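You operate a simulated robot arm through the tools that you are given. There is no shell and no other tool. Be economical: measure what you need, move in short steps, check, and stop when the job is done.

You run a simulated two-armed robot. Do the job below in one go: nothing can be reset, and whatever is moved stays where it is left.

Task
Clamp the purple holder in the vice, screw its stud in, then unclamp it and stand it in its cup.
Fine: let the closing jaw catch no finger.

The check looks at the end state, three seconds after you hand in, the way a careful person would. Anything else that was tipped, shoved, dropped, spilled or broken makes it a failure.

Robot
Two 7-joint arms with two-finger parallel grippers on one trunk, on a base that drives. Base frame: it is fixed to the floor where the robot stands at the start and does not move with it; the origin is under the middle of the robot, x ahead of it, y to its left, z up; the surface under the hand at the start is at about z = 850. Units: mm, degrees, N and s.
The left shoulder is at the start at [70, 163, 1170], the right one opposite. With the tool pointing down near the work surface each hand reaches from about 400 to 880 mm from the robot's upright axis, wherever it stands, measured 20 degrees to its own side. Places, roughly: jaw lever [400, 100, 900]; purple holder's cup [500, -100, 900]; seat of the holder vice [500, 100, 900]; teal stud (3x3x6 cm) [600, -200, 900]. Payload 3.43 kg a hand.
The TCP of each hand is the grasp point between the finger pads, 34 mm short of the fingertips. In the tool frame z runs along the fingers and y along their closing line. The gripper opens to 128 mm. The fingers are 24 mm wide and 12 mm thick; the gripper's body (48 by 130 mm) begins 96 mm behind the TCP.
Orientation is told as [roll, pitch, yaw] about the base's x, y, z axes, in that order, counted from this pose: with the fingers straight down and closing along the base's y, the tool's x points along the base's -x, its y along +y and its z along -z.

Tools
- The arms move only by the tool servo_tool. It takes "left_motion", "right_motion" or both (then of equal length, played together; a hand with none holds still); each is text: rows parted by semicolons, each of 7 numbers parted by spaces: the gripper command, from -1 (shut) to 1 (fully open), values between in proportion, then the shift along the tool's x, y, z in cm, then the turn, a rotation vector about the tool's x, y, z in rad. In form: grip dx dy dz ax ay az; .... A call has 1 to 12 rows; each row shifts and turns the commanded pose from where the row before left it, along the tool's axes as they then stand. Each row takes 0.2 s and may step no farther than 50 mm and 8.6 degrees from the row before; otherwise, or with a gripper value out of range, the whole call is refused. A pose out of reach is approached as far as the arm can. The call stops where the force on the tool passes 90 N (or 10 N more than at its start, if that is more) or the arm is blocked; 0.2 s more then pass. The fingers move at their own pace (about 153 mm/s each) and stop on an object; they squeeze with about 41 N. The grip force told is the motor's: it shows also when the fingers shut on nothing. Time passes only in rows, and 0.2 s behind the last, so rows that do not move let the fingers close. The reply holds the time, the measured pose of the TCP, the force on the tool along the base axes, the opening and the grip force, in the units named above and with some noise, with the torque about the TCP (base axes, N m) and any sound that the robot's microphone picked up.
- Cameras (640 x 400 px; columns grow to the right, rows downward): "scene" is now at [139.6, -7.4, 1405.5]; the picture's right is [-0.06, -1.00, 0.00], its down [-0.52, 0.03, -0.85] and it looks along [0.85, -0.05, -0.52] (base axes); focal length 214 px, centre (320, 200). "left" rides on the left gripper at [76, 11, -160] in its tool frame; the picture's right is [-0.15, 0.99, 0.00], its down [-0.88, -0.13, -0.46] and it looks along [-0.45, -0.07, 0.89] (tool axes); focal length 234 px, centre (320, 200). "right" rides on the right gripper at [76, -11, -160] in its tool frame; the picture's right is [0.15, 0.99, 0.00], its down [-0.88, 0.13, -0.46] and it looks along [-0.45, 0.07, 0.89] (tool axes); focal length 234 px, centre (320, 200). There is no depth. A picture from a camera that has moved, and an enlarged one, comes with that camera's place and axes in the base frame and with its lens.
- grab_frame(camera): a new picture of that camera. The clock stands still meanwhile.
- slide_trunk(by): slides the trunk up (or, below 0, down) by that many mm; the arms and the scene camera ride with it, the base frame stays. It gives what a move gives, with no picture.
- base_move(legs): drives the robot by 1 to 6 legs, each [ahead, left, turn to the left] in mm, mm and degrees, along the robot's own axes; the way and the turn of a leg run together, so that a leg with both is an arc; at most 1500 mm and 180 degrees a leg. The arms and the cameras ride along, it lands a little off, and it stops where it bumps. It gives what a move gives.
- pan_tilt(pan, tilt): turns the head with the scene camera to pan (to the left, within 86 degrees either way) and tilt (down, from -29 to 69), counted from straight ahead of the robot. It gives what a move gives.
- zoom(camera, box): a new picture of the part [left, top, right, bottom] of that camera's present view, enlarged. The clock stands still meanwhile.
- hand_in(): hands the job in; it is judged then, once.

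Go step by step. Nothing tells you exact positions but the pictures and the camera data: compare them with the known pose of the tool, close in by small moves and look again before you grip or let go. The budget is 120 turns and 88 pictures, counting those below and the enlarged ones. Unless the task says otherwise, let go and move clear before handing in, and close with one line.

The tools are called after "Call:" as name(argument=value, ...) on one line, values as JSON. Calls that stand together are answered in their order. servo_tool: Moves the arms, as the interface text tells. Its arguments: {"type":"object","properties":{"left_motion":{"type":"string"},"right_motion":{"type":"string"}},"required":[]} The other tools are called the same way: slide_trunk (by) slides the trunk up or down; base_move (legs) drives the base; pan_tilt (pan, tilt) turns the head that bears the scene camera; grab_frame (camera) takes a picture; zoom (camera, box) takes an enlarged picture of a part of a camera's view; hand_in () hands the job in.

At the start:

```text
time_s: 0.0
left_tool_pos: [551.6, 241.1, 1208.0]
left_tool_rot: [0.0, 0.0, 0.1]
left_contact_force: [0.6, -0.1, 0.0]
left_wrist_torque: [-0.01, -0.01, 0.01]
left_width: 128.0
left_grip_force: 0.1
right_tool_pos: [547.0, -247.2, 1304.7]
right_tool_rot: [-0.1, 0.0, 0.0]
right_contact_force: [-1.3, 1.2, -0.5]
right_wrist_torque: [0.0, -0.02, 0.03]
right_width: 128.0
right_grip_force: 0.0
trunk travel left (down, up): [-650.0, 290.0]
robot x, y, heading: [-1.9, 2.5, 0.1]
head pan, tilt: [-3.2, 31.4]
```

scene: 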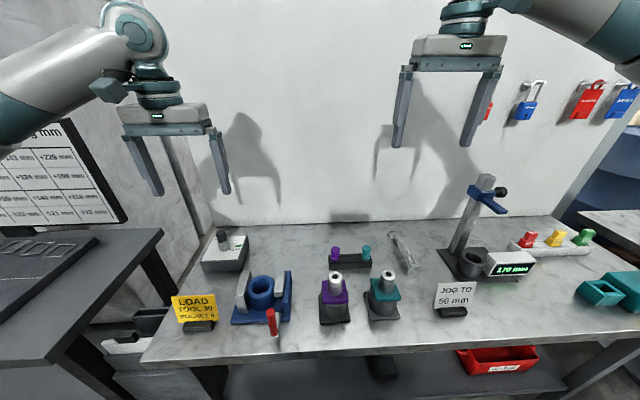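
right: 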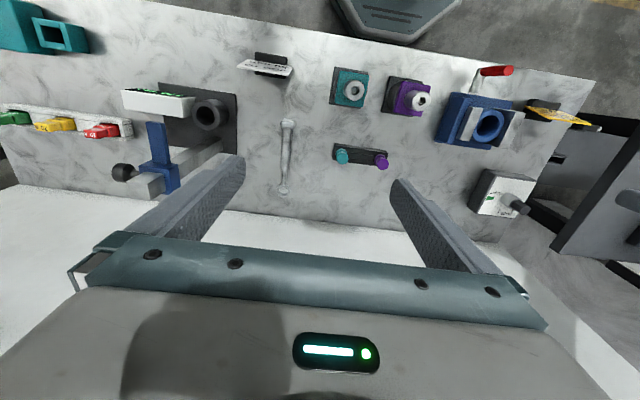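
left: 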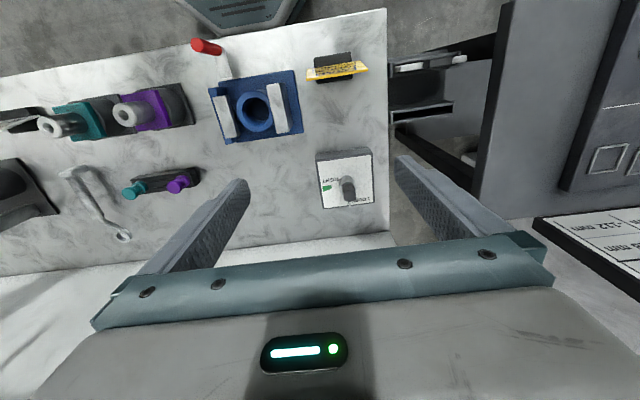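

I see a vice with a red lever, two holders (purple and teal) in cups, and a rack with a purple and a teal stud. I'll zoom in before moving to work out which parts belong together.

Call:
zoom(camera="scene", box=[300, 220, 430, 340])

Call:
zoom(camera="scene", box=[160, 220, 310, 350])

Call:
zoom(camera="right", box=[320, 50, 560, 200])

```text
3.33 times, centred on (365, 280) of scene
camera zoom: at [139.6, -7.4, 1405.5], right [-0.06, -1.0, 0.0], down [-0.52, 0.03, -0.85], along [0.85, -0.05, -0.52], focal length 715 px, centre (170, -67)
```

zoom: 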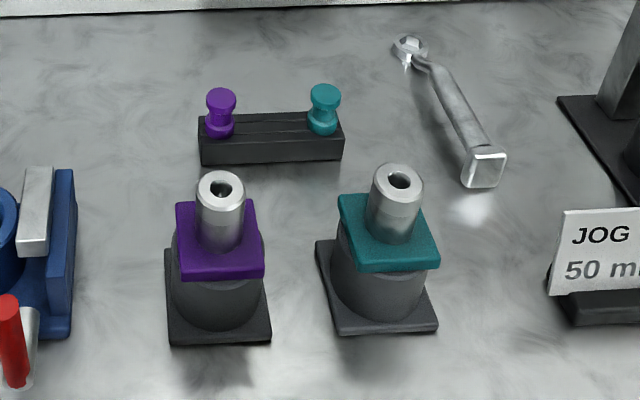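

```text
3.08 times, centred on (235, 285) of scene
camera zoom: at [139.6, -7.4, 1405.5], right [-0.06, -1.0, 0.0], down [-0.52, 0.03, -0.85], along [0.85, -0.05, -0.52], focal length 660 px, centre (582, -62)
```

zoom: 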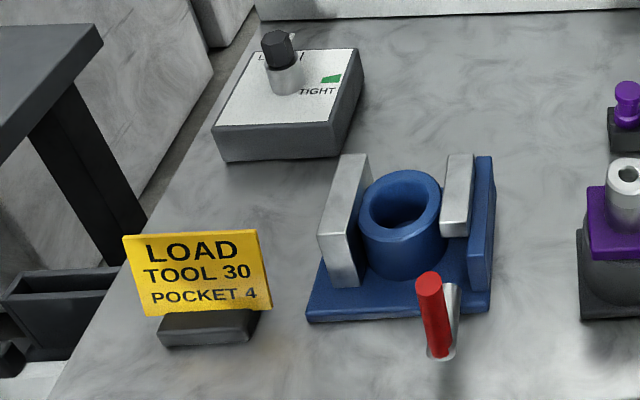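

```text
2.67 times, centred on (440, 125) of right
camera zoom: at [472.6, -258.9, 1462.9], right [-0.15, 0.99, 0.0], down [0.88, 0.13, 0.46], along [0.45, 0.07, -0.89], focal length 624 px, centre (0, 400)
```

zoom: 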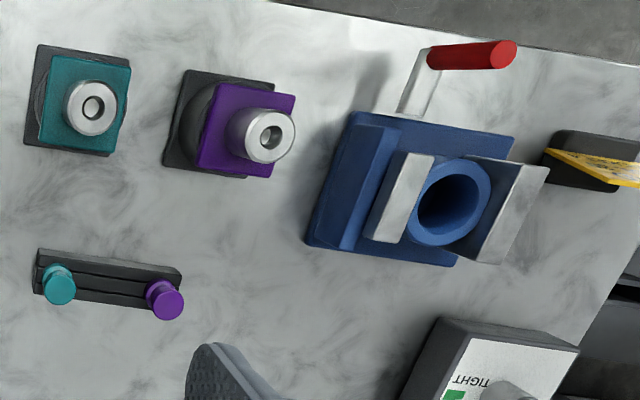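

I'll bring both hands lower and back for close views of the holders and the vice.

Call:
servo_tool(right_motion="1 1.6 3 2.4 0 0 0;1 1.6 3 2.4 0 0 0;1 1.6 3 2.4 0 0 0;1 1.6 3 2.4 0 0 0;1 1.6 3 2.4 0 0 0;1 1.6 3 2.4 0 0 0", left_motion="1 2 -0.5 1 0 0 0;1 2 -0.5 1 0 0 0;1 2 -0.5 1 0 0 0;1 2 -0.5 1 0 0 0;1 2 -0.5 1 0 0 0;1 2 -0.5 1 0 0 0")

Call:
grab_frame(camera="right")

Call:
grab_frame(camera="left")

```text
time_s: 1.4
left_tool_pos: [432.5, 209.8, 1148.9]
left_tool_rot: [-0.1, 0.0, 0.0]
left_contact_force: [0.1, -0.6, -0.2]
left_wrist_torque: [-0.01, 0.06, 0.0]
left_width: 128.2
left_grip_force: 0.0
right_tool_pos: [452.9, -66.2, 1160.7]
right_tool_rot: [0.0, 0.0, -0.2]
right_contact_force: [1.1, 0.8, 0.6]
right_wrist_torque: [-0.03, -0.01, 0.0]
right_width: 128.0
right_grip_force: 0.0
trunk travel left (down, up): [-650.0, 290.0]
robot x, y, heading: [-0.2, -2.9, 0.2]
head pan, tilt: [-3.2, 31.4]
```

```text
81 pictures are left
camera right: at [376.4, -77.4, 1320.0], right [-0.14, 0.99, 0.0], down [0.88, 0.13, 0.46], along [0.45, 0.07, -0.89], focal length 234 px, centre (320, 200)
```

right: 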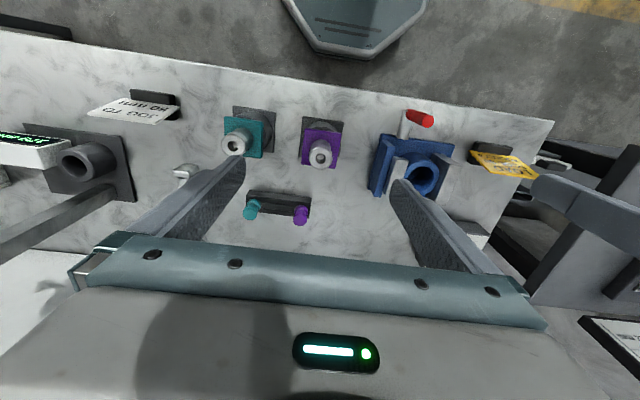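

```text
80 pictures are left
camera left: at [356.3, 222.4, 1307.4], right [0.14, 0.99, 0.0], down [0.88, -0.13, 0.46], along [0.45, -0.07, -0.89], focal length 234 px, centre (320, 200)
```

left: 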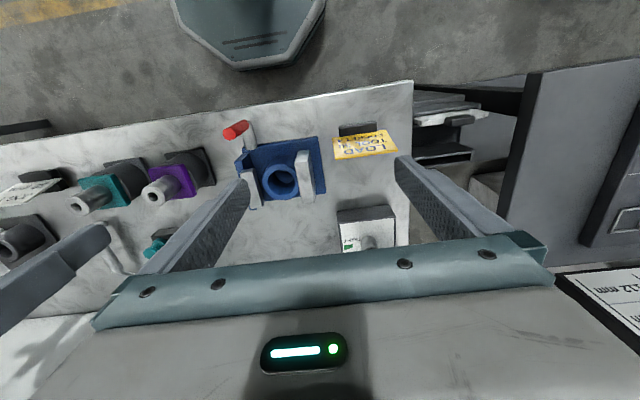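

I'll zoom both hand views for accurate triangulation.

Call:
zoom(camera="right", box=[220, 80, 380, 230])

Call:
zoom(camera="left", box=[210, 110, 330, 210])

Call:
zoom(camera="left", box=[60, 140, 220, 260])

Call:
zoom(camera="right", box=[360, 90, 480, 210])

Call:
zoom(camera="scene", box=[190, 220, 310, 350])

```text
2.67 times, centred on (300, 155) of right
camera zoom: at [376.4, -77.4, 1320.0], right [-0.14, 0.99, 0.0], down [0.88, 0.13, 0.46], along [0.45, 0.07, -0.89], focal length 624 px, centre (373, 320)
```

zoom: 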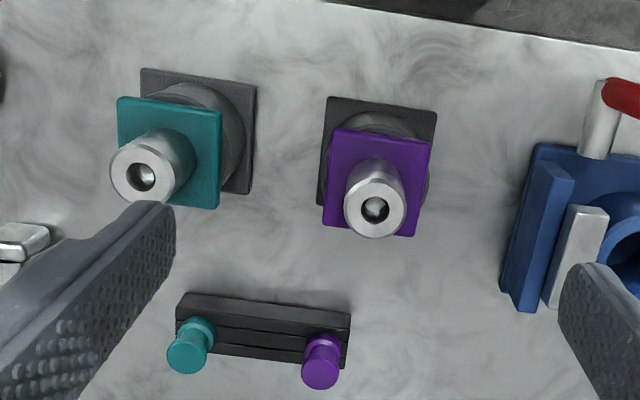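

```text
4.00 times, centred on (270, 160) of left
camera zoom: at [356.3, 222.4, 1307.4], right [0.14, 0.99, 0.0], down [0.88, -0.13, 0.46], along [0.45, -0.07, -0.89], focal length 937 px, centre (520, 360)
```

zoom: 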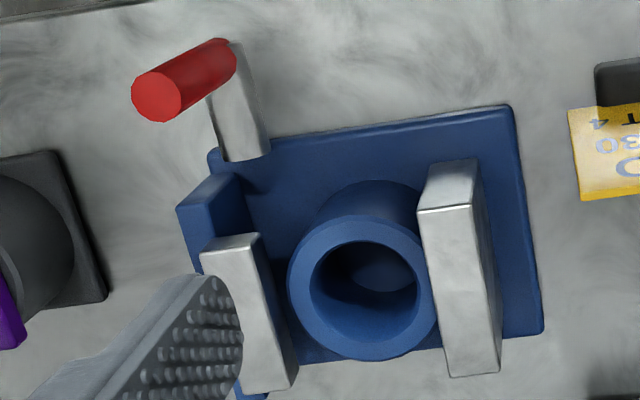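

```text
3.33 times, centred on (140, 200) of left
camera zoom: at [356.3, 222.4, 1307.4], right [0.14, 0.99, 0.0], down [0.88, -0.13, 0.46], along [0.45, -0.07, -0.89], focal length 781 px, centre (920, 200)
```

zoom: 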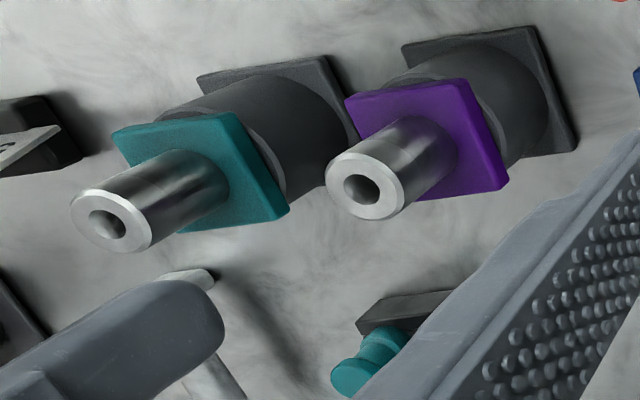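

```text
3.33 times, centred on (420, 150) of right
camera zoom: at [376.4, -77.4, 1320.0], right [-0.14, 0.99, 0.0], down [0.88, 0.13, 0.46], along [0.45, 0.07, -0.89], focal length 781 px, centre (-13, 367)
```

zoom: 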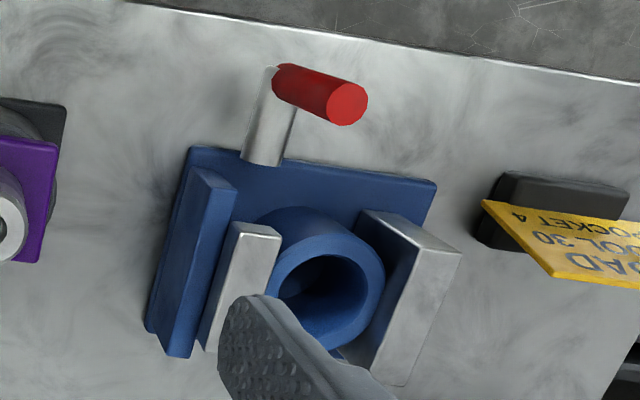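

```text
3.08 times, centred on (250, 285) of scene
camera zoom: at [139.6, -5.8, 1405.6], right [-0.06, -1.0, 0.0], down [-0.52, 0.03, -0.85], along [0.85, -0.05, -0.52], focal length 660 px, centre (535, -62)
```

zoom: 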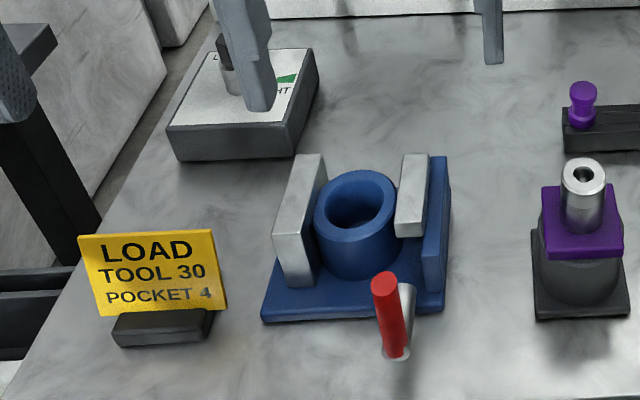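

Holder top is at about [480, -61, 982], seat rim centre [507, 131, 927], and the lever is a vertical red handle at [405, 84] from z 878 to 970. I'll use the left hand for the holder, so I'm parking the right one and moving the left above the purple holder.

Call:
servo_tool(right_motion="1 0 -4.3 -0.8 0 0 0;1 0 -4.3 -0.8 0 0 0;1 0 -4.3 -0.8 0 0 0;1 0 -4.3 -0.8 0 0 0;1 0 -4.3 -0.8 0 0 0;1 0 -4.3 -0.8 0 0 0;1 0 -4.3 -0.8 0 0 0;1 0 0 0 0 0 0", left_motion="1 -0.68 -3.87 1.27 0 0 0;1 -0.68 -3.87 1.27 0 0 0;1 -0.68 -3.87 1.27 0 0 0;0.1 -0.68 -3.87 1.27 0 0 0;0.1 -0.68 -3.87 1.27 0 0 0;0.1 -0.68 -3.87 1.27 0 0 0;0.1 -0.68 -3.87 1.27 0 0 0;0.1 0 0 0 0 0 0")

Call:
grab_frame(camera="left")

Call:
grab_frame(camera="scene")

```text
time_s: 3.2
left_tool_pos: [480.3, -60.7, 1058.5]
left_tool_rot: [-0.1, 0.0, 0.2]
left_contact_force: [1.6, 0.6, 0.6]
left_wrist_torque: [0.0, -0.01, 0.02]
left_width: 70.5
left_grip_force: 0.1
right_tool_pos: [451.6, -368.2, 1216.3]
right_tool_rot: [-0.1, 0.1, 0.0]
right_contact_force: [0.5, 0.4, -1.0]
right_wrist_torque: [-0.04, 0.03, 0.03]
right_width: 128.1
right_grip_force: 0.0
trunk travel left (down, up): [-650.0, 290.0]
robot x, y, heading: [-0.4, -0.8, -0.1]
head pan, tilt: [-3.2, 31.4]
```

```text
74 pictures are left
camera left: at [404.1, -49.0, 1217.5], right [0.14, 0.99, 0.0], down [0.88, -0.13, 0.46], along [0.45, -0.07, -0.89], focal length 234 px, centre (320, 200)
```

left: 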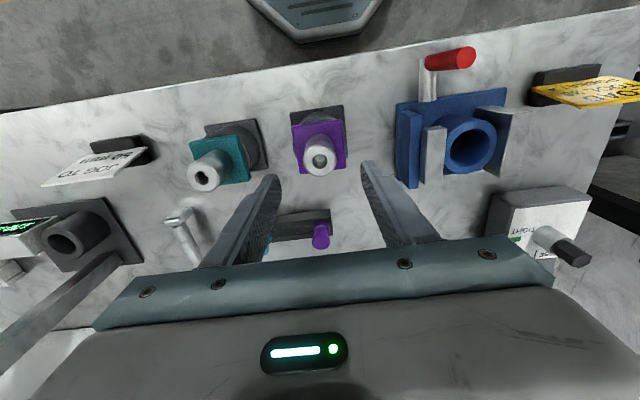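

```text
73 pictures are left
camera scene: at [140.0, -5.2, 1405.5], right [-0.06, -1.0, 0.0], down [-0.52, 0.03, -0.85], along [0.85, -0.05, -0.52], focal length 214 px, centre (320, 200)
```

scene: 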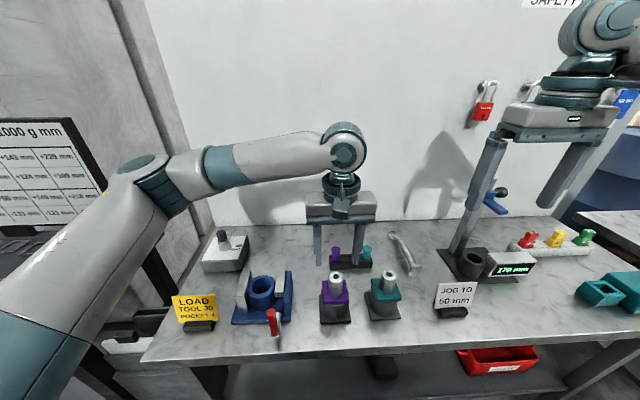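

Call:
zoom(camera="left", box=[240, 80, 400, 200])

Call:
zoom(camera="scene", box=[280, 200, 420, 330])

```text
3.33 times, centred on (320, 140) of left
camera zoom: at [404.1, -49.0, 1217.5], right [0.14, 0.99, 0.0], down [0.88, -0.13, 0.46], along [0.45, -0.07, -0.89], focal length 781 px, centre (320, 400)
```

zoom: 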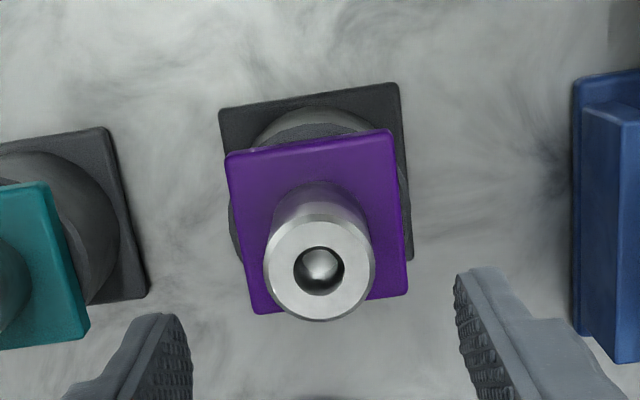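

```text
3.08 times, centred on (350, 265) of scene
camera zoom: at [140.0, -5.2, 1405.5], right [-0.06, -1.0, 0.0], down [-0.52, 0.03, -0.85], along [0.85, -0.05, -0.52], focal length 660 px, centre (228, 0)
```

zoom: 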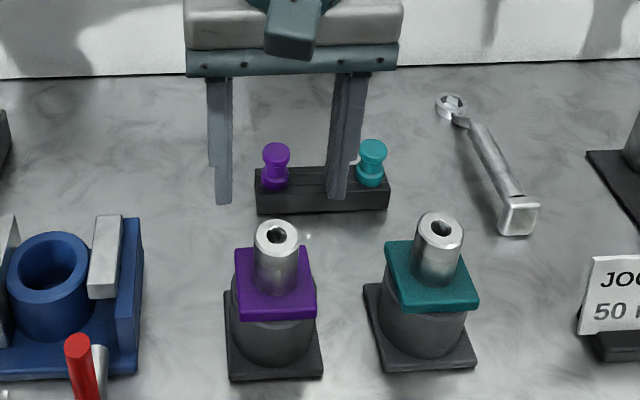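

The purple holder is centred under the hand in y, with its top about 2 mm nearer in x, and the flange is aligned. I'll lower around the cylinder to TCP z ≈ 981 without touching the flange.

Call:
servo_tool(left_motion="0.1 0.1 0 2.5 0 0 0;0.1 0.1 0 2.5 0 0 0;0.1 0 0 1.5 0 0 0;0.1 0 0 1.2 0 0 0;0.1 0 0 0 0 0 0")

Call:
grab_frame(camera="left")

Call:
zoom(camera="scene", box=[280, 220, 400, 330])

```text
time_s: 4.4
left_tool_pos: [479.0, -60.3, 982.6]
left_tool_rot: [0.0, 0.0, 0.1]
left_contact_force: [0.0, -0.3, -0.2]
left_wrist_torque: [0.01, 0.01, -0.03]
left_width: 70.4
left_grip_force: 0.1
right_tool_pos: [452.4, -369.5, 1216.2]
right_tool_rot: [0.0, 0.0, -0.1]
right_contact_force: [0.5, 0.1, -0.5]
right_wrist_torque: [-0.03, -0.01, -0.03]
right_width: 127.9
right_grip_force: 0.1
trunk travel left (down, up): [-650.0, 290.0]
robot x, y, heading: [-0.7, -3.6, -0.0]
head pan, tilt: [-3.2, 31.4]
```

```text
70 pictures are left
camera left: at [401.9, -49.4, 1142.2], right [0.15, 0.99, 0.0], down [0.88, -0.13, 0.46], along [0.45, -0.07, -0.89], focal length 234 px, centre (320, 200)
```

left: 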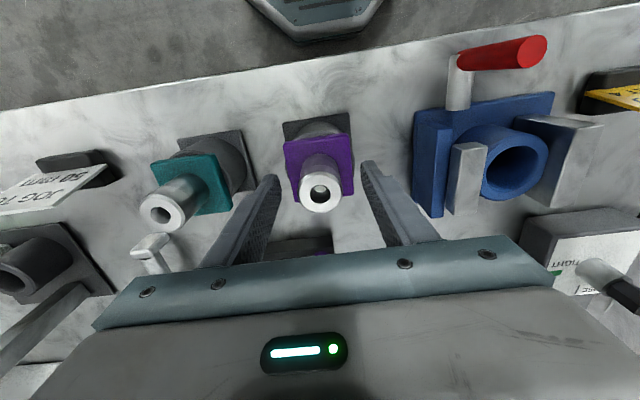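

```text
3.64 times, centred on (340, 275) of scene
camera zoom: at [139.3, -7.5, 1405.5], right [-0.06, -1.0, 0.0], down [-0.52, 0.03, -0.85], along [0.85, -0.05, -0.52], focal length 780 px, centre (247, -73)
```

zoom: 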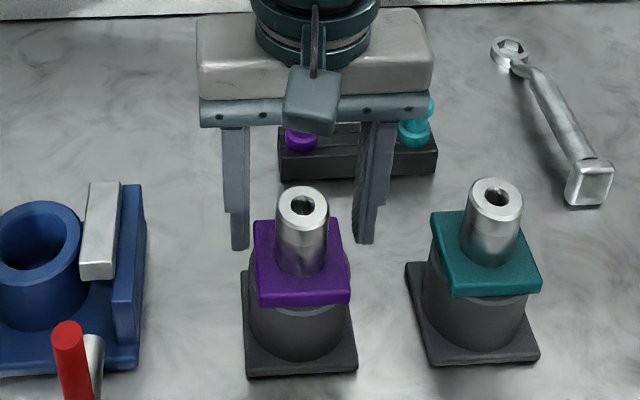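

Fingers straddle the cylinder, and the flange top is near z 934. I'll go 7 mm lower, shift 1.5 mm back and grip.

Call:
servo_tool(left_motion="0.1 0.15 0 0.7 0 0 0;0.1 0 0 0 0 0 0;-1 0 0 0 0 0 0;-1 0 0 0 0 0 0;-1 0 0 0 0 0 0")

```text
time_s: 5.6
left_tool_pos: [477.0, -61.7, 975.9]
left_tool_rot: [-0.1, -0.1, 0.1]
left_contact_force: [0.0, 0.3, 0.5]
left_wrist_torque: [-0.07, -0.15, 0.03]
left_width: 35.7
left_grip_force: 41.4
right_tool_pos: [451.8, -369.8, 1214.8]
right_tool_rot: [0.0, 0.1, -0.2]
right_contact_force: [0.0, -0.6, 0.3]
right_wrist_torque: [0.04, -0.02, 0.04]
right_width: 127.8
right_grip_force: 0.0
trunk travel left (down, up): [-650.0, 290.0]
robot x, y, heading: [0.1, -2.0, -0.0]
head pan, tilt: [-3.2, 31.4]
```

The grip is on a 35.7 mm cylinder, as expected. I'll lift it straight up.

Call:
servo_tool(left_motion="-1 0 0 -1 0 0 0;-1 0 0 -2 0 0 0;-1 0 0 -3 0 0 0;-1 0 0 -3 0 0 0;-1 0 0 -3 0 0 0;-1 0 0 0 0 0 0")

Call:
zoom(camera="scene", box=[200, 180, 420, 350])

Call:
grab_frame(camera="left")

```text
time_s: 7.0
left_tool_pos: [478.3, -60.4, 1094.0]
left_tool_rot: [-0.1, 0.1, 0.1]
left_contact_force: [0.8, 0.5, -5.9]
left_wrist_torque: [-0.03, 0.01, -0.01]
left_width: 35.9
left_grip_force: 41.0
right_tool_pos: [453.5, -369.0, 1215.5]
right_tool_rot: [-0.1, 0.1, -0.2]
right_contact_force: [0.7, -0.6, 0.2]
right_wrist_torque: [0.02, -0.02, -0.05]
right_width: 128.0
right_grip_force: 0.1
trunk travel left (down, up): [-650.0, 290.0]
robot x, y, heading: [-1.4, -2.2, 0.0]
head pan, tilt: [-3.2, 31.4]
```

```text
2.35 times, centred on (310, 265) of scene
camera zoom: at [140.5, -7.5, 1405.4], right [-0.06, -1.0, 0.0], down [-0.52, 0.03, -0.85], along [0.85, -0.05, -0.52], focal length 505 px, centre (344, 47)
```

zoom: 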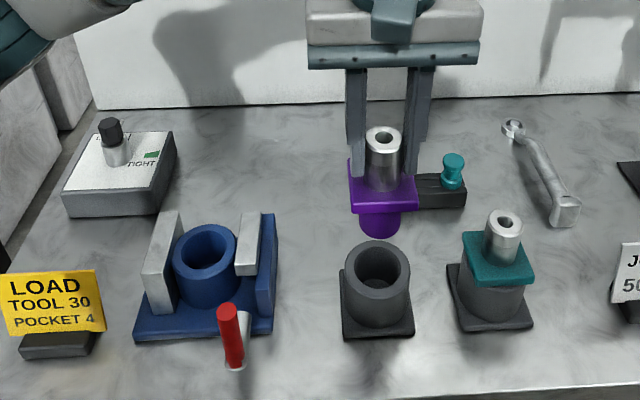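

```text
67 pictures are left
camera left: at [402.1, -49.3, 1254.2], right [0.15, 0.99, 0.0], down [0.88, -0.13, 0.45], along [0.45, -0.07, -0.89], focal length 234 px, centre (320, 200)
```

left: 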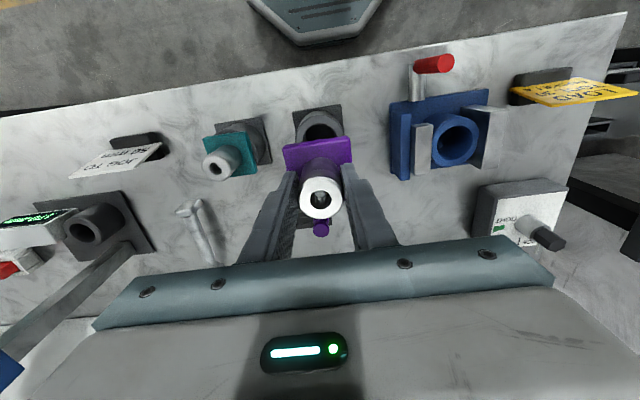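

The plug beneath the flange is short and clears everything. Next I'll measure the seat and the original cup with a zoom from here.

Call:
zoom(camera="left", box=[380, 80, 500, 190])

Call:
zoom(camera="left", box=[270, 90, 370, 160])

```text
3.64 times, centred on (440, 135) of left
camera zoom: at [402.1, -49.3, 1254.2], right [0.15, 0.99, 0.0], down [0.88, -0.13, 0.45], along [0.45, -0.07, -0.89], focal length 852 px, centre (-116, 436)
```

zoom: 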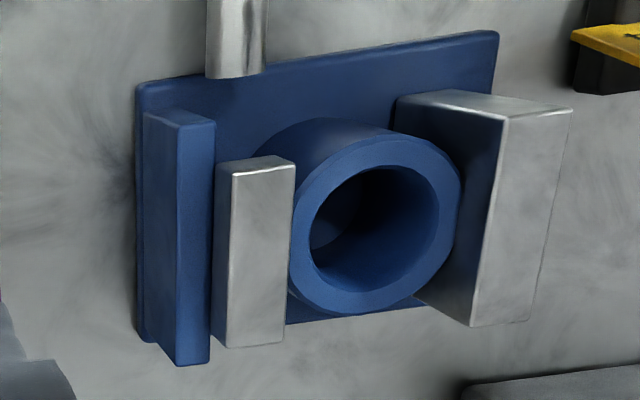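

```text
5.71 times, centred on (320, 125) of left
camera zoom: at [402.1, -49.3, 1254.2], right [0.15, 0.99, 0.0], down [0.88, -0.13, 0.45], along [0.45, -0.07, -0.89], focal length 1338 px, centre (320, 629)
```

zoom: 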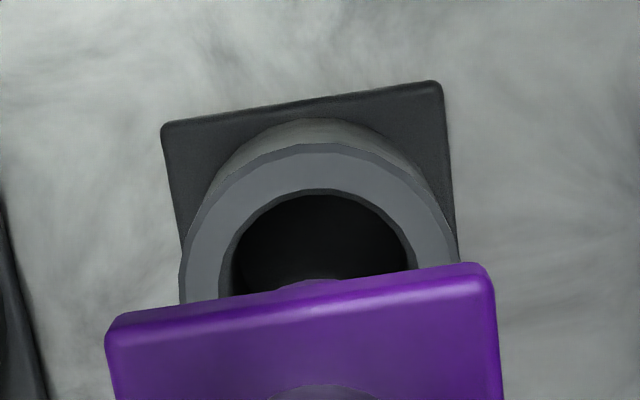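

Seat centre resolves to about [506, 128], rim z ≈ 921. I'm moving the holder over it.

Call:
servo_tool(left_motion="-1 -0.56 3.77 0 0 0 0;-1 -0.56 3.77 0 0 0 0;-1 -0.56 3.77 0 0 0 0;-1 -0.56 3.77 0 0 0 0;-1 -0.56 3.77 0 0 0 0;-1 0 0 0 0 0 0")

Call:
zoom(camera="scene", box=[190, 180, 370, 340])

Call:
zoom(camera="left", box=[220, 70, 420, 210])

Call:
grab_frame(camera="right")

```text
time_s: 8.4
left_tool_pos: [506.2, 126.9, 1094.9]
left_tool_rot: [-0.1, 0.0, 0.0]
left_contact_force: [0.1, 0.6, -6.5]
left_wrist_torque: [0.04, 0.03, 0.01]
left_width: 35.9
left_grip_force: 41.0
right_tool_pos: [452.6, -370.1, 1215.5]
right_tool_rot: [0.2, 0.0, -0.1]
right_contact_force: [-0.5, 1.3, 0.2]
right_wrist_torque: [0.05, -0.02, 0.02]
right_width: 128.0
right_grip_force: 0.0
trunk travel left (down, up): [-650.0, 290.0]
robot x, y, heading: [-0.1, -4.9, 0.1]
head pan, tilt: [-3.2, 31.4]
```

```text
2.50 times, centred on (280, 260) of scene
camera zoom: at [140.2, -8.8, 1405.4], right [-0.06, -1.0, 0.0], down [-0.52, 0.03, -0.85], along [0.85, -0.05, -0.52], focal length 536 px, centre (420, 50)
```

zoom: 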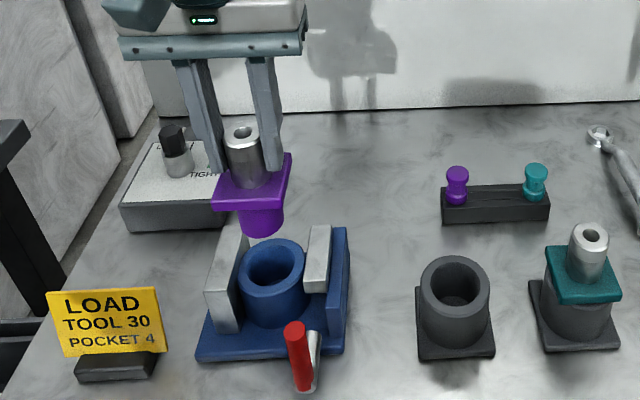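

```text
2.86 times, centred on (320, 140) of left
camera zoom: at [429.7, 138.4, 1254.7], right [0.15, 0.99, 0.0], down [0.88, -0.13, 0.45], along [0.45, -0.07, -0.89], focal length 669 px, centre (320, 371)
```

zoom: 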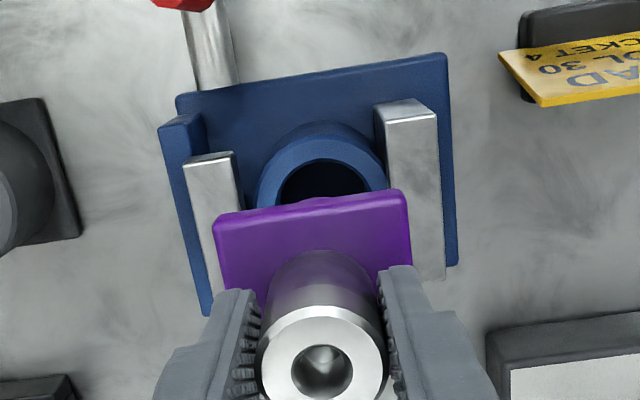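

```text
62 pictures are left
camera right: at [377.6, -382.2, 1374.6], right [-0.14, 0.99, 0.0], down [0.88, 0.13, 0.46], along [0.45, 0.07, -0.89], focal length 234 px, centre (320, 200)
```

right: 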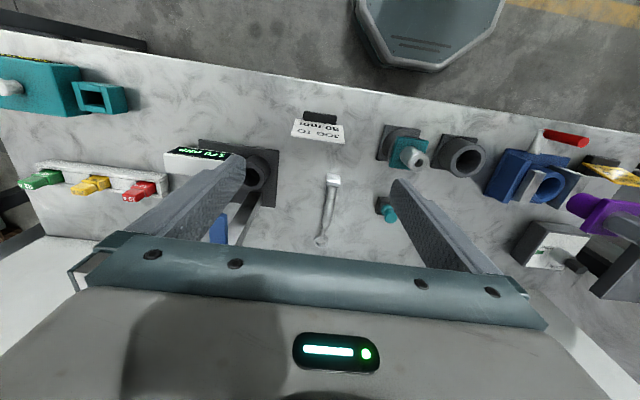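

Holder is aligned over the seat (TCP y 127 against centre 127.7) and the jaw tops at about z 932 stay below my fingertips. Lowering now.

Call:
servo_tool(left_motion="-1 0.1 0.07 3 0 0 0;-1 0 0 3 0 0 0;-1 0 0 2 0 0 0;-1 0 0 1.5 0 0 0;-1 0 0 0.8 0 0 0;-1 0 0 0 0 0 0")

Call:
zoom(camera="scene", box=[200, 220, 340, 340])

Call:
zoom(camera="left", box=[220, 70, 420, 210])

```text
time_s: 9.8
left_tool_pos: [504.4, 128.1, 991.6]
left_tool_rot: [0.0, -0.1, 0.0]
left_contact_force: [10.0, 1.1, -3.3]
left_wrist_torque: [0.03, -0.84, 0.04]
left_width: 35.8
left_grip_force: 40.9
right_tool_pos: [453.5, -369.8, 1214.9]
right_tool_rot: [0.0, 0.1, -0.1]
right_contact_force: [0.0, -0.5, 0.8]
right_wrist_torque: [-0.01, 0.0, 0.02]
right_width: 128.0
right_grip_force: 0.0
trunk travel left (down, up): [-650.0, 290.0]
robot x, y, heading: [0.7, -1.0, 0.0]
head pan, tilt: [-3.2, 31.4]
```

```text
3.33 times, centred on (270, 280) of scene
camera zoom: at [141.3, -7.3, 1405.3], right [-0.06, -1.0, 0.0], down [-0.52, 0.03, -0.85], along [0.85, -0.05, -0.52], focal length 715 px, centre (487, -67)
```

zoom: 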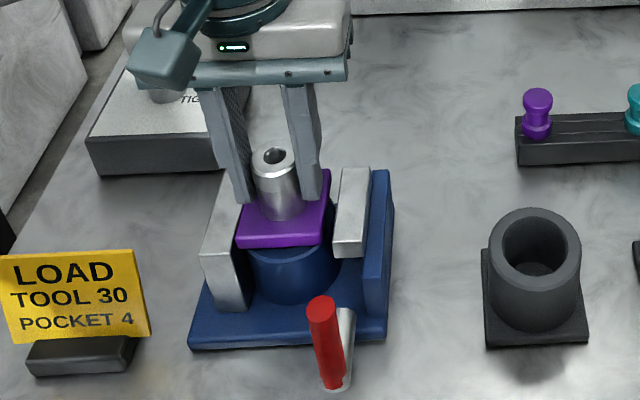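

```text
2.86 times, centred on (320, 140) of left
camera zoom: at [427.9, 139.6, 1151.0], right [0.14, 0.99, 0.0], down [0.88, -0.13, 0.46], along [0.45, -0.07, -0.89], focal length 669 px, centre (320, 371)
```

zoom: 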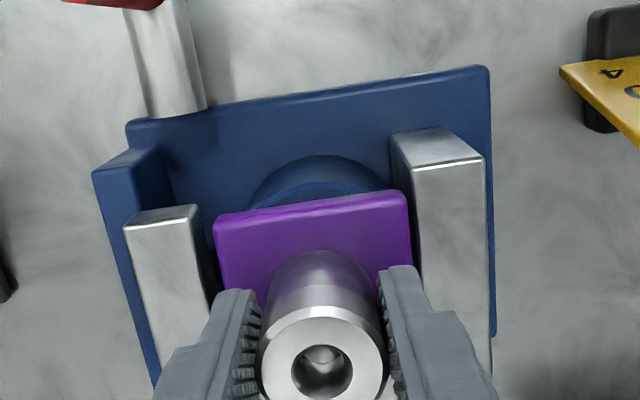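

The plug is brushing the near wall of the seat (10 N toward +x), so I'll ease 2 mm forward and keep lowering gently.

Call:
servo_tool(left_motion="-1 -0.2 0 0 0 0 0;-1 0 0 0 0 0 0")

Call:
servo_tool(left_motion="-1 0 0 0.4 0 0 0;-1 0 0 0.3 0 0 0;-1 0 0 0 0 0 0")

```text
time_s: 10.4
left_tool_pos: [504.2, 128.4, 992.3]
left_tool_rot: [0.0, 0.1, 0.0]
left_contact_force: [-0.1, 0.7, -5.5]
left_wrist_torque: [-0.01, 0.05, -0.03]
left_width: 35.9
left_grip_force: 40.0
right_tool_pos: [452.0, -369.2, 1215.4]
right_tool_rot: [0.0, 0.0, -0.1]
right_contact_force: [-0.2, -0.2, 0.0]
right_wrist_torque: [-0.02, -0.01, -0.01]
right_width: 128.1
right_grip_force: 0.0
trunk travel left (down, up): [-650.0, 290.0]
robot x, y, heading: [0.1, -3.4, 0.2]
head pan, tilt: [-3.2, 31.4]
```

```text
time_s: 11.2
left_tool_pos: [505.3, 128.6, 984.7]
left_tool_rot: [0.1, 0.0, 0.1]
left_contact_force: [0.1, -0.2, -6.2]
left_wrist_torque: [-0.02, 0.04, 0.0]
left_width: 35.8
left_grip_force: 41.2
right_tool_pos: [451.9, -369.7, 1215.2]
right_tool_rot: [0.0, 0.0, -0.1]
right_contact_force: [0.1, -0.3, -1.0]
right_wrist_torque: [0.0, -0.01, 0.0]
right_width: 128.0
right_grip_force: 0.0
trunk travel left (down, up): [-650.0, 290.0]
robot x, y, heading: [2.4, 1.7, -0.1]
head pan, tilt: [-3.2, 31.4]
```

Forces are clean now, so I'll continue down until it seats.

Call:
servo_tool(left_motion="-1 0 0 0.3 0 0 0;-1 0 0 0.3 0 0 0;-1 0 0 0.2 0 0 0;-1 0 0 0 0 0 0")

```text
time_s: 12.2
left_tool_pos: [503.4, 129.0, 980.6]
left_tool_rot: [-0.2, -0.2, 0.2]
left_contact_force: [6.6, 5.5, 30.7]
left_wrist_torque: [0.4, 0.6, -0.22]
left_width: 36.0
left_grip_force: 40.1
right_tool_pos: [451.2, -369.8, 1216.8]
right_tool_rot: [0.0, -0.1, -0.1]
right_contact_force: [0.3, -0.3, 0.3]
right_wrist_torque: [-0.04, 0.02, 0.03]
right_width: 127.9
right_grip_force: 0.0
trunk travel left (down, up): [-650.0, 290.0]
robot x, y, heading: [-3.5, 0.5, -0.1]
head pan, tilt: [-3.2, 31.4]
```

Contact came at TCP z ≈ 981. I'll check whether the flange sits flush on the rim.

Call:
zoom(camera="scene", box=[215, 235, 305, 315])

Call:
zoom(camera="left", box=[220, 70, 420, 210])

```text
5.00 times, centred on (260, 275) of scene
camera zoom: at [138.0, -7.3, 1406.2], right [-0.06, -1.0, 0.0], down [-0.52, 0.03, -0.85], along [0.85, -0.05, -0.52], focal length 1072 px, centre (620, -175)
```

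zoom: 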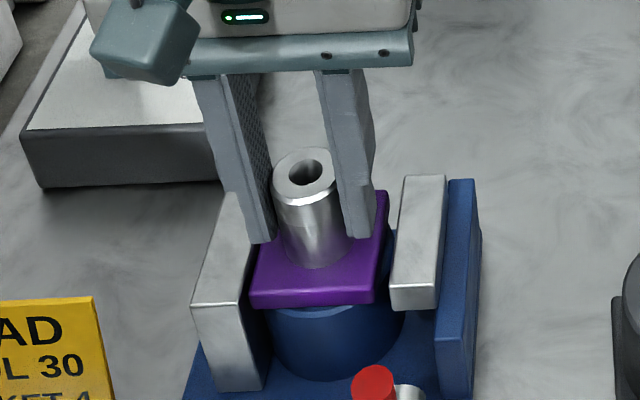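

```text
2.86 times, centred on (320, 140) of left
camera zoom: at [427.7, 140.5, 1139.2], right [0.14, 0.99, 0.0], down [0.88, -0.13, 0.46], along [0.46, -0.07, -0.89], focal length 669 px, centre (320, 371)
```

zoom: 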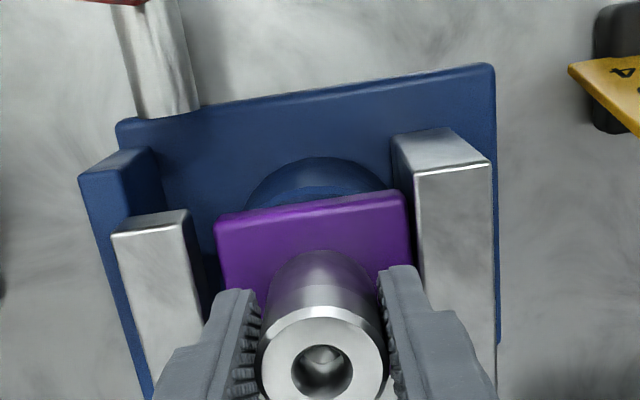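

It looks seated between the jaws with the fingertips above them. I'll open a little and look.

Call:
servo_tool(left_motion="-0.3 0 0 -0.1 0 0 0;-0.3 0 0 0 0 0 0;-0.3 0 0 0 0 0 0")

Call:
zoom(camera="scene", box=[215, 235, 305, 315])

```text
time_s: 13.0
left_tool_pos: [506.1, 129.6, 977.9]
left_tool_rot: [0.0, 0.0, 0.0]
left_contact_force: [0.3, 0.9, -1.1]
left_wrist_torque: [-0.03, 0.04, 0.01]
left_width: 44.8
left_grip_force: 0.1
right_tool_pos: [451.9, -369.7, 1215.8]
right_tool_rot: [0.0, 0.0, -0.2]
right_contact_force: [0.1, -0.2, 0.1]
right_wrist_torque: [0.02, 0.01, -0.05]
right_width: 128.1
right_grip_force: 0.1
trunk travel left (down, up): [-650.0, 290.0]
robot x, y, heading: [2.7, -2.6, 0.0]
head pan, tilt: [-3.2, 31.4]
```

```text
5.00 times, centred on (260, 275) of scene
camera zoom: at [139.9, -7.5, 1405.4], right [-0.06, -1.0, 0.0], down [-0.52, 0.03, -0.85], along [0.85, -0.05, -0.52], focal length 1072 px, centre (620, -175)
```

zoom: 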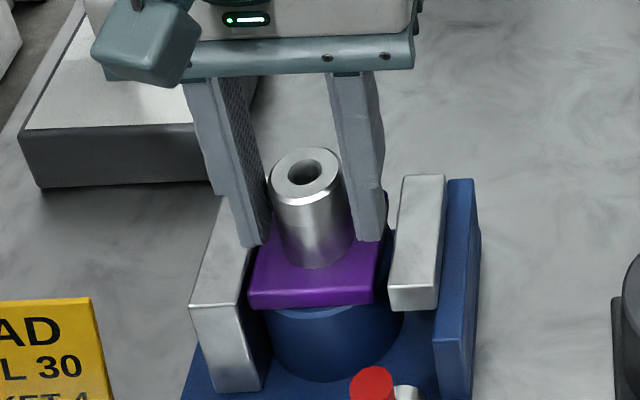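

Released and the holder is standing. I'll lift the hand clear and check from above.

Call:
servo_tool(left_motion="-0.3 0 0 -2 0 0 0;-0.3 0 0 -3 0 0 0;0 0 0 -4 0 0 0;0 0 0 -4 0 0 0;0 0 0 0 0 0 0")

Call:
zoom(camera="left", box=[240, 60, 420, 190])

Call:
zoom(camera="scene", box=[215, 235, 305, 345])

```text
time_s: 14.2
left_tool_pos: [505.3, 129.3, 1107.9]
left_tool_rot: [0.1, 0.1, 0.1]
left_contact_force: [0.3, 0.6, 0.0]
left_wrist_torque: [-0.03, -0.03, 0.01]
left_width: 64.1
left_grip_force: 0.0
right_tool_pos: [453.1, -368.1, 1216.3]
right_tool_rot: [0.0, -0.1, -0.1]
right_contact_force: [-0.1, 0.1, -0.2]
right_wrist_torque: [0.02, -0.03, 0.03]
right_width: 127.8
right_grip_force: 0.0
trunk travel left (down, up): [-650.0, 290.0]
robot x, y, heading: [2.0, -0.0, 0.1]
head pan, tilt: [-3.2, 31.4]
```

```text
3.08 times, centred on (330, 125) of left
camera zoom: at [428.7, 140.7, 1268.1], right [0.15, 0.99, 0.0], down [0.88, -0.13, 0.46], along [0.45, -0.07, -0.89], focal length 720 px, centre (289, 431)
```

zoom: 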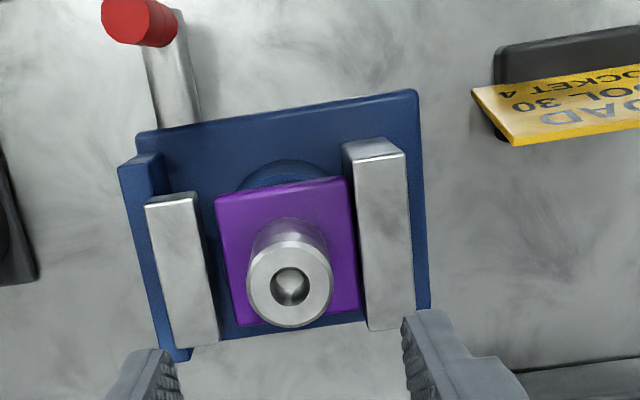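

```text
3.64 times, centred on (260, 290) of scene
camera zoom: at [140.0, -7.0, 1405.4], right [-0.06, -1.0, 0.0], down [-0.52, 0.03, -0.85], along [0.85, -0.05, -0.52], focal length 780 px, centre (538, -127)
```

zoom: 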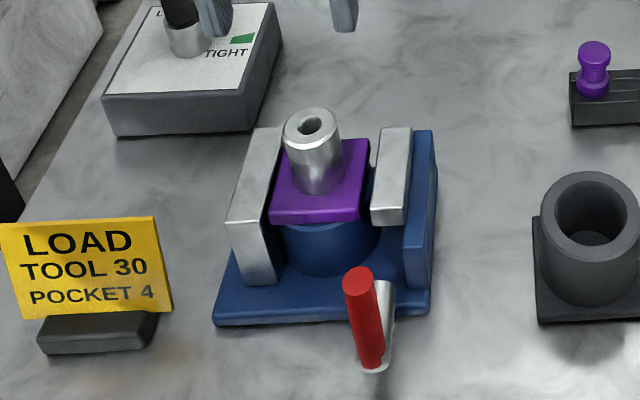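

Holder stands square in the open vice. Next comes the lever; I'm moving the left hand above the red handle.

Call:
servo_tool(left_motion="0 3.3 -1.5 0 0 0 0;0 3.3 -1.5 0 0 0 0;0 3.4 -1.5 0 0 0 0;0 0 0 0 0 0 0")

Call:
grab_frame(camera="left")

Call:
zoom(camera="left", box=[240, 90, 400, 200])

```text
time_s: 15.2
left_tool_pos: [403.6, 83.6, 1106.5]
left_tool_rot: [0.0, 0.2, 0.0]
left_contact_force: [0.5, -0.4, -0.1]
left_wrist_torque: [-0.02, -0.01, 0.02]
left_width: 64.0
left_grip_force: 0.1
right_tool_pos: [453.7, -369.3, 1217.0]
right_tool_rot: [-0.1, 0.0, -0.1]
right_contact_force: [0.1, 0.3, 1.1]
right_wrist_torque: [-0.02, 0.01, 0.0]
right_width: 128.1
right_grip_force: 0.0
trunk travel left (down, up): [-650.0, 290.0]
robot x, y, heading: [0.6, -2.5, 0.1]
head pan, tilt: [-3.2, 31.4]
```

```text
54 pictures are left
camera left: at [326.5, 95.0, 1264.9], right [0.15, 0.99, 0.0], down [0.88, -0.13, 0.45], along [0.45, -0.07, -0.89], focal length 234 px, centre (320, 200)
```

left: 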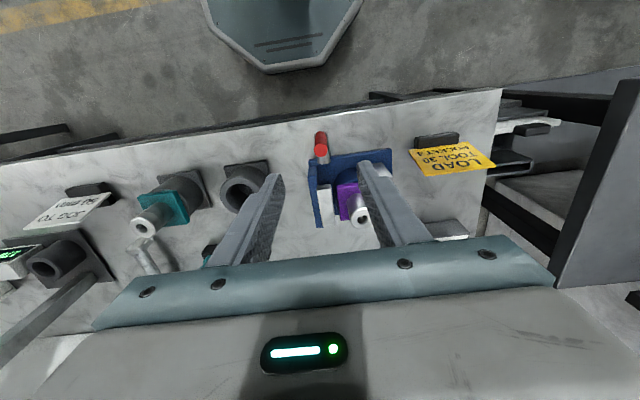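

```text
3.64 times, centred on (320, 145) of left
camera zoom: at [326.5, 95.0, 1264.9], right [0.15, 0.99, 0.0], down [0.88, -0.13, 0.45], along [0.45, -0.07, -0.89], focal length 852 px, centre (320, 400)
```

zoom: 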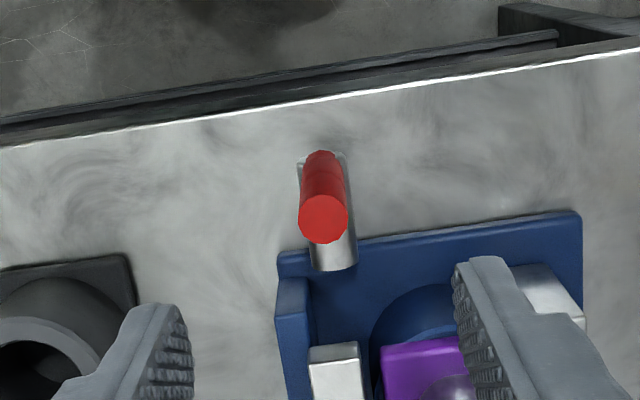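

Handle confirmed at [405, 83.6], diameter about 17 mm. I'll lower around it and close on it.

Call:
servo_tool(left_motion="0 -0.1 0 4 0 0 0;0 0 0 4 0 0 0;0 0 0 4 0 0 0;0 0 0 4 0 0 0;0 0 0 0 0 0 0;-1 0 0 0 0 0 0;-1 0 0 0 0 0 0;-1 0 0 0 0 0 0")

Call:
grab_frame(camera="left")

```text
time_s: 17.0
left_tool_pos: [405.0, 83.4, 947.6]
left_tool_rot: [-0.1, 0.0, 0.2]
left_contact_force: [-1.7, 12.2, 0.4]
left_wrist_torque: [0.86, -1.14, 0.04]
left_width: 17.9
left_grip_force: 45.2
right_tool_pos: [452.0, -367.3, 1216.7]
right_tool_rot: [0.0, 0.0, -0.1]
right_contact_force: [-0.2, -0.1, 0.0]
right_wrist_torque: [0.03, -0.01, -0.02]
right_width: 127.8
right_grip_force: 0.0
trunk travel left (down, up): [-650.0, 290.0]
robot x, y, heading: [-1.3, 1.6, -0.0]
head pan, tilt: [-3.2, 31.4]
```

```text
52 pictures are left
camera left: at [328.0, 95.1, 1106.8], right [0.14, 0.99, 0.0], down [0.88, -0.13, 0.46], along [0.45, -0.07, -0.89], focal length 234 px, centre (320, 200)
```

left: 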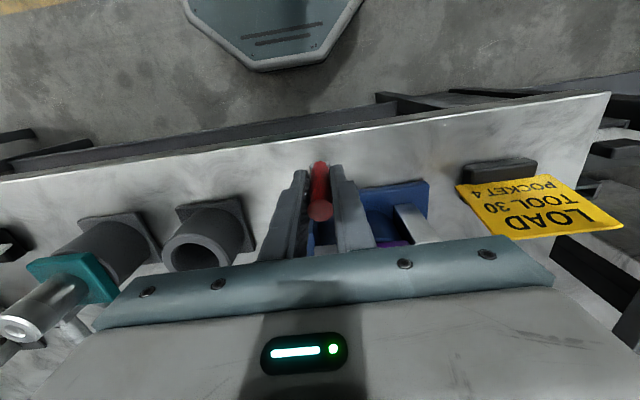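

Handle gripped. I'll test small moves first toward +y to find the free direction.

Call:
servo_tool(left_motion="-1 0 0.4 0 0 0 0;-1 0 0.4 0 0 0 0;-1 0 0 0 0 0 0")

```text
time_s: 17.8
left_tool_pos: [404.9, 83.7, 947.5]
left_tool_rot: [-0.2, 0.3, -0.1]
left_contact_force: [-12.8, -35.5, -31.9]
left_wrist_torque: [-1.11, -0.68, -0.18]
left_width: 18.0
left_grip_force: 45.6
right_tool_pos: [452.7, -373.8, 1214.0]
right_tool_rot: [0.2, 0.0, -0.2]
right_contact_force: [0.0, -0.3, 0.9]
right_wrist_torque: [0.0, -0.01, 0.0]
right_width: 128.1
right_grip_force: 0.1
trunk travel left (down, up): [-650.0, 290.0]
robot x, y, heading: [2.0, -4.4, -0.0]
head pan, tilt: [-3.2, 31.4]
```

Call:
servo_tool(left_motion="-1 0 -0.4 0 0 0 0;-1 0 -0.4 0 0 0 0;-1 0 -0.4 0 0 0 0;-1 0 -0.4 0 0 0 0;-1 0 0 0 0 0 0")

```text
time_s: 19.0
left_tool_pos: [404.1, 82.7, 947.9]
left_tool_rot: [0.3, 0.1, 0.2]
left_contact_force: [-19.1, 36.9, -23.6]
left_wrist_torque: [1.94, 0.09, 0.23]
left_width: 17.8
left_grip_force: 45.2
right_tool_pos: [451.8, -363.4, 1217.6]
right_tool_rot: [-0.1, -0.1, 0.0]
right_contact_force: [0.7, -0.5, -0.5]
right_wrist_torque: [-0.02, 0.0, -0.02]
right_width: 128.1
right_grip_force: 0.0
trunk travel left (down, up): [-650.0, 290.0]
robot x, y, heading: [-0.8, 1.9, -0.1]
head pan, tilt: [-3.2, 31.4]
```

Stiff sideways while gripped both ways, so the lever likely tilts about the shaft along x and my rigid grip stops it. I'll release, raise a little and nudge with one finger instead.

Call:
servo_tool(left_motion="-1 0 0.4 0 0 0 0;-1 0 0.4 0 0 0 0;-0.2 0 0 0 0 0 0;-0.2 0 0 0 0 0 0;-0.2 0 0 -2 0 0 0;-0.2 0 0 0 0 0 0")

Call:
servo_tool(left_motion="-0.2 0 0.5 0 0 0 0;-0.2 0 0.5 0 0 0 0;-0.2 0 0.5 0 0 0 0;-0.2 0 0.5 0 0 0 0;-0.2 0 0.5 0 0 0 0;-0.2 0 0 0 0 0 0")

Call:
grab_frame(camera="left")

```text
time_s: 20.4
left_tool_pos: [407.0, 83.6, 969.0]
left_tool_rot: [0.0, 0.0, 0.1]
left_contact_force: [-0.4, 0.1, 0.6]
left_wrist_torque: [0.02, -0.02, 0.0]
left_width: 51.3
left_grip_force: 0.1
right_tool_pos: [454.0, -368.7, 1215.1]
right_tool_rot: [-0.1, 0.0, -0.1]
right_contact_force: [-1.2, 0.2, 0.7]
right_wrist_torque: [0.02, 0.0, 0.02]
right_width: 127.9
right_grip_force: 0.0
trunk travel left (down, up): [-650.0, 290.0]
robot x, y, heading: [1.8, 1.3, -0.0]
head pan, tilt: [-3.2, 31.4]
```

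```text
time_s: 21.8
left_tool_pos: [405.3, 105.8, 969.1]
left_tool_rot: [0.0, 0.0, 0.0]
left_contact_force: [0.1, -15.9, 2.6]
left_wrist_torque: [-0.55, 0.07, 0.04]
left_width: 60.5
left_grip_force: 7.8
right_tool_pos: [451.6, -372.0, 1214.5]
right_tool_rot: [0.2, 0.0, 0.0]
right_contact_force: [0.4, 0.4, -0.1]
right_wrist_torque: [0.03, 0.0, -0.02]
right_width: 127.9
right_grip_force: 0.1
trunk travel left (down, up): [-650.0, 290.0]
robot x, y, heading: [-0.6, -0.1, 0.0]
head pan, tilt: [-3.2, 31.4]
```

```text
51 pictures are left
camera left: at [329.2, 117.1, 1128.6], right [0.15, 0.99, 0.0], down [0.88, -0.13, 0.46], along [0.45, -0.07, -0.89], focal length 234 px, centre (320, 200)
```

left: 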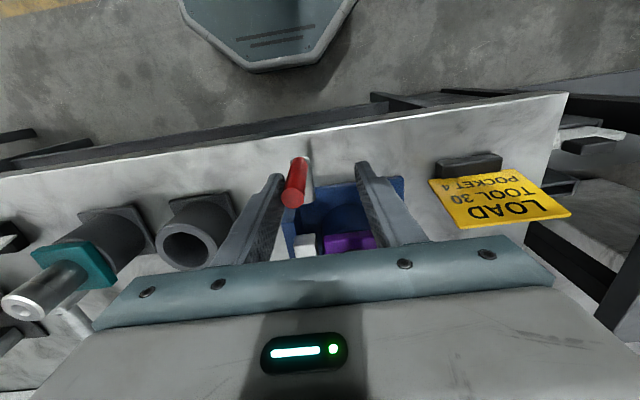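

Fingers get back-driven when open, so a closed fist is better. I'll lift off and look closely at the lever first.

Call:
servo_tool(left_motion="-0.2 0 -1.1 0 0 0 0;-0.2 0 -1.1 -4 0 0 0;-0.2 0 -4 -3 0 0 0;-1 0 -4 0 0 0 0;-1 0 -4 0 0 0 0;-1 0 0 0 0 0 0")

Call:
zoom(camera="scene", box=[250, 290, 310, 350])

Call:
zoom(camera="left", box=[360, 110, 520, 220])

```text
time_s: 23.2
left_tool_pos: [405.7, -31.3, 1038.3]
left_tool_rot: [0.0, 0.0, 0.0]
left_contact_force: [0.0, 0.3, -0.4]
left_wrist_torque: [0.02, -0.02, 0.0]
left_width: 0.0
left_grip_force: 33.0
right_tool_pos: [451.5, -368.9, 1216.9]
right_tool_rot: [0.0, 0.0, -0.1]
right_contact_force: [-0.5, 0.6, 0.9]
right_wrist_torque: [0.0, 0.04, 0.0]
right_width: 127.9
right_grip_force: 0.0
trunk travel left (down, up): [-650.0, 290.0]
robot x, y, heading: [1.2, 4.0, 0.1]
head pan, tilt: [-3.2, 31.4]
```

```text
6.67 times, centred on (280, 320) of scene
camera zoom: at [139.5, -6.3, 1405.5], right [-0.06, -1.0, 0.0], down [-0.52, 0.03, -0.85], along [0.85, -0.05, -0.52], focal length 1430 px, centre (587, -600)
```

zoom: 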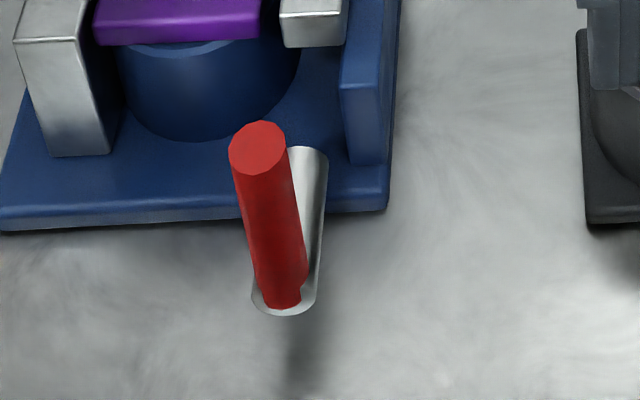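

```text
3.64 times, centred on (440, 165) of left
camera zoom: at [329.0, -19.5, 1197.3], right [0.14, 0.99, 0.0], down [0.88, -0.13, 0.46], along [0.45, -0.07, -0.89], focal length 852 px, centre (-116, 327)
```

zoom: 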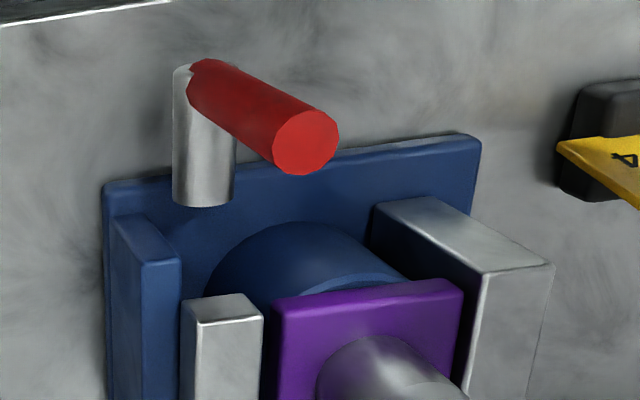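

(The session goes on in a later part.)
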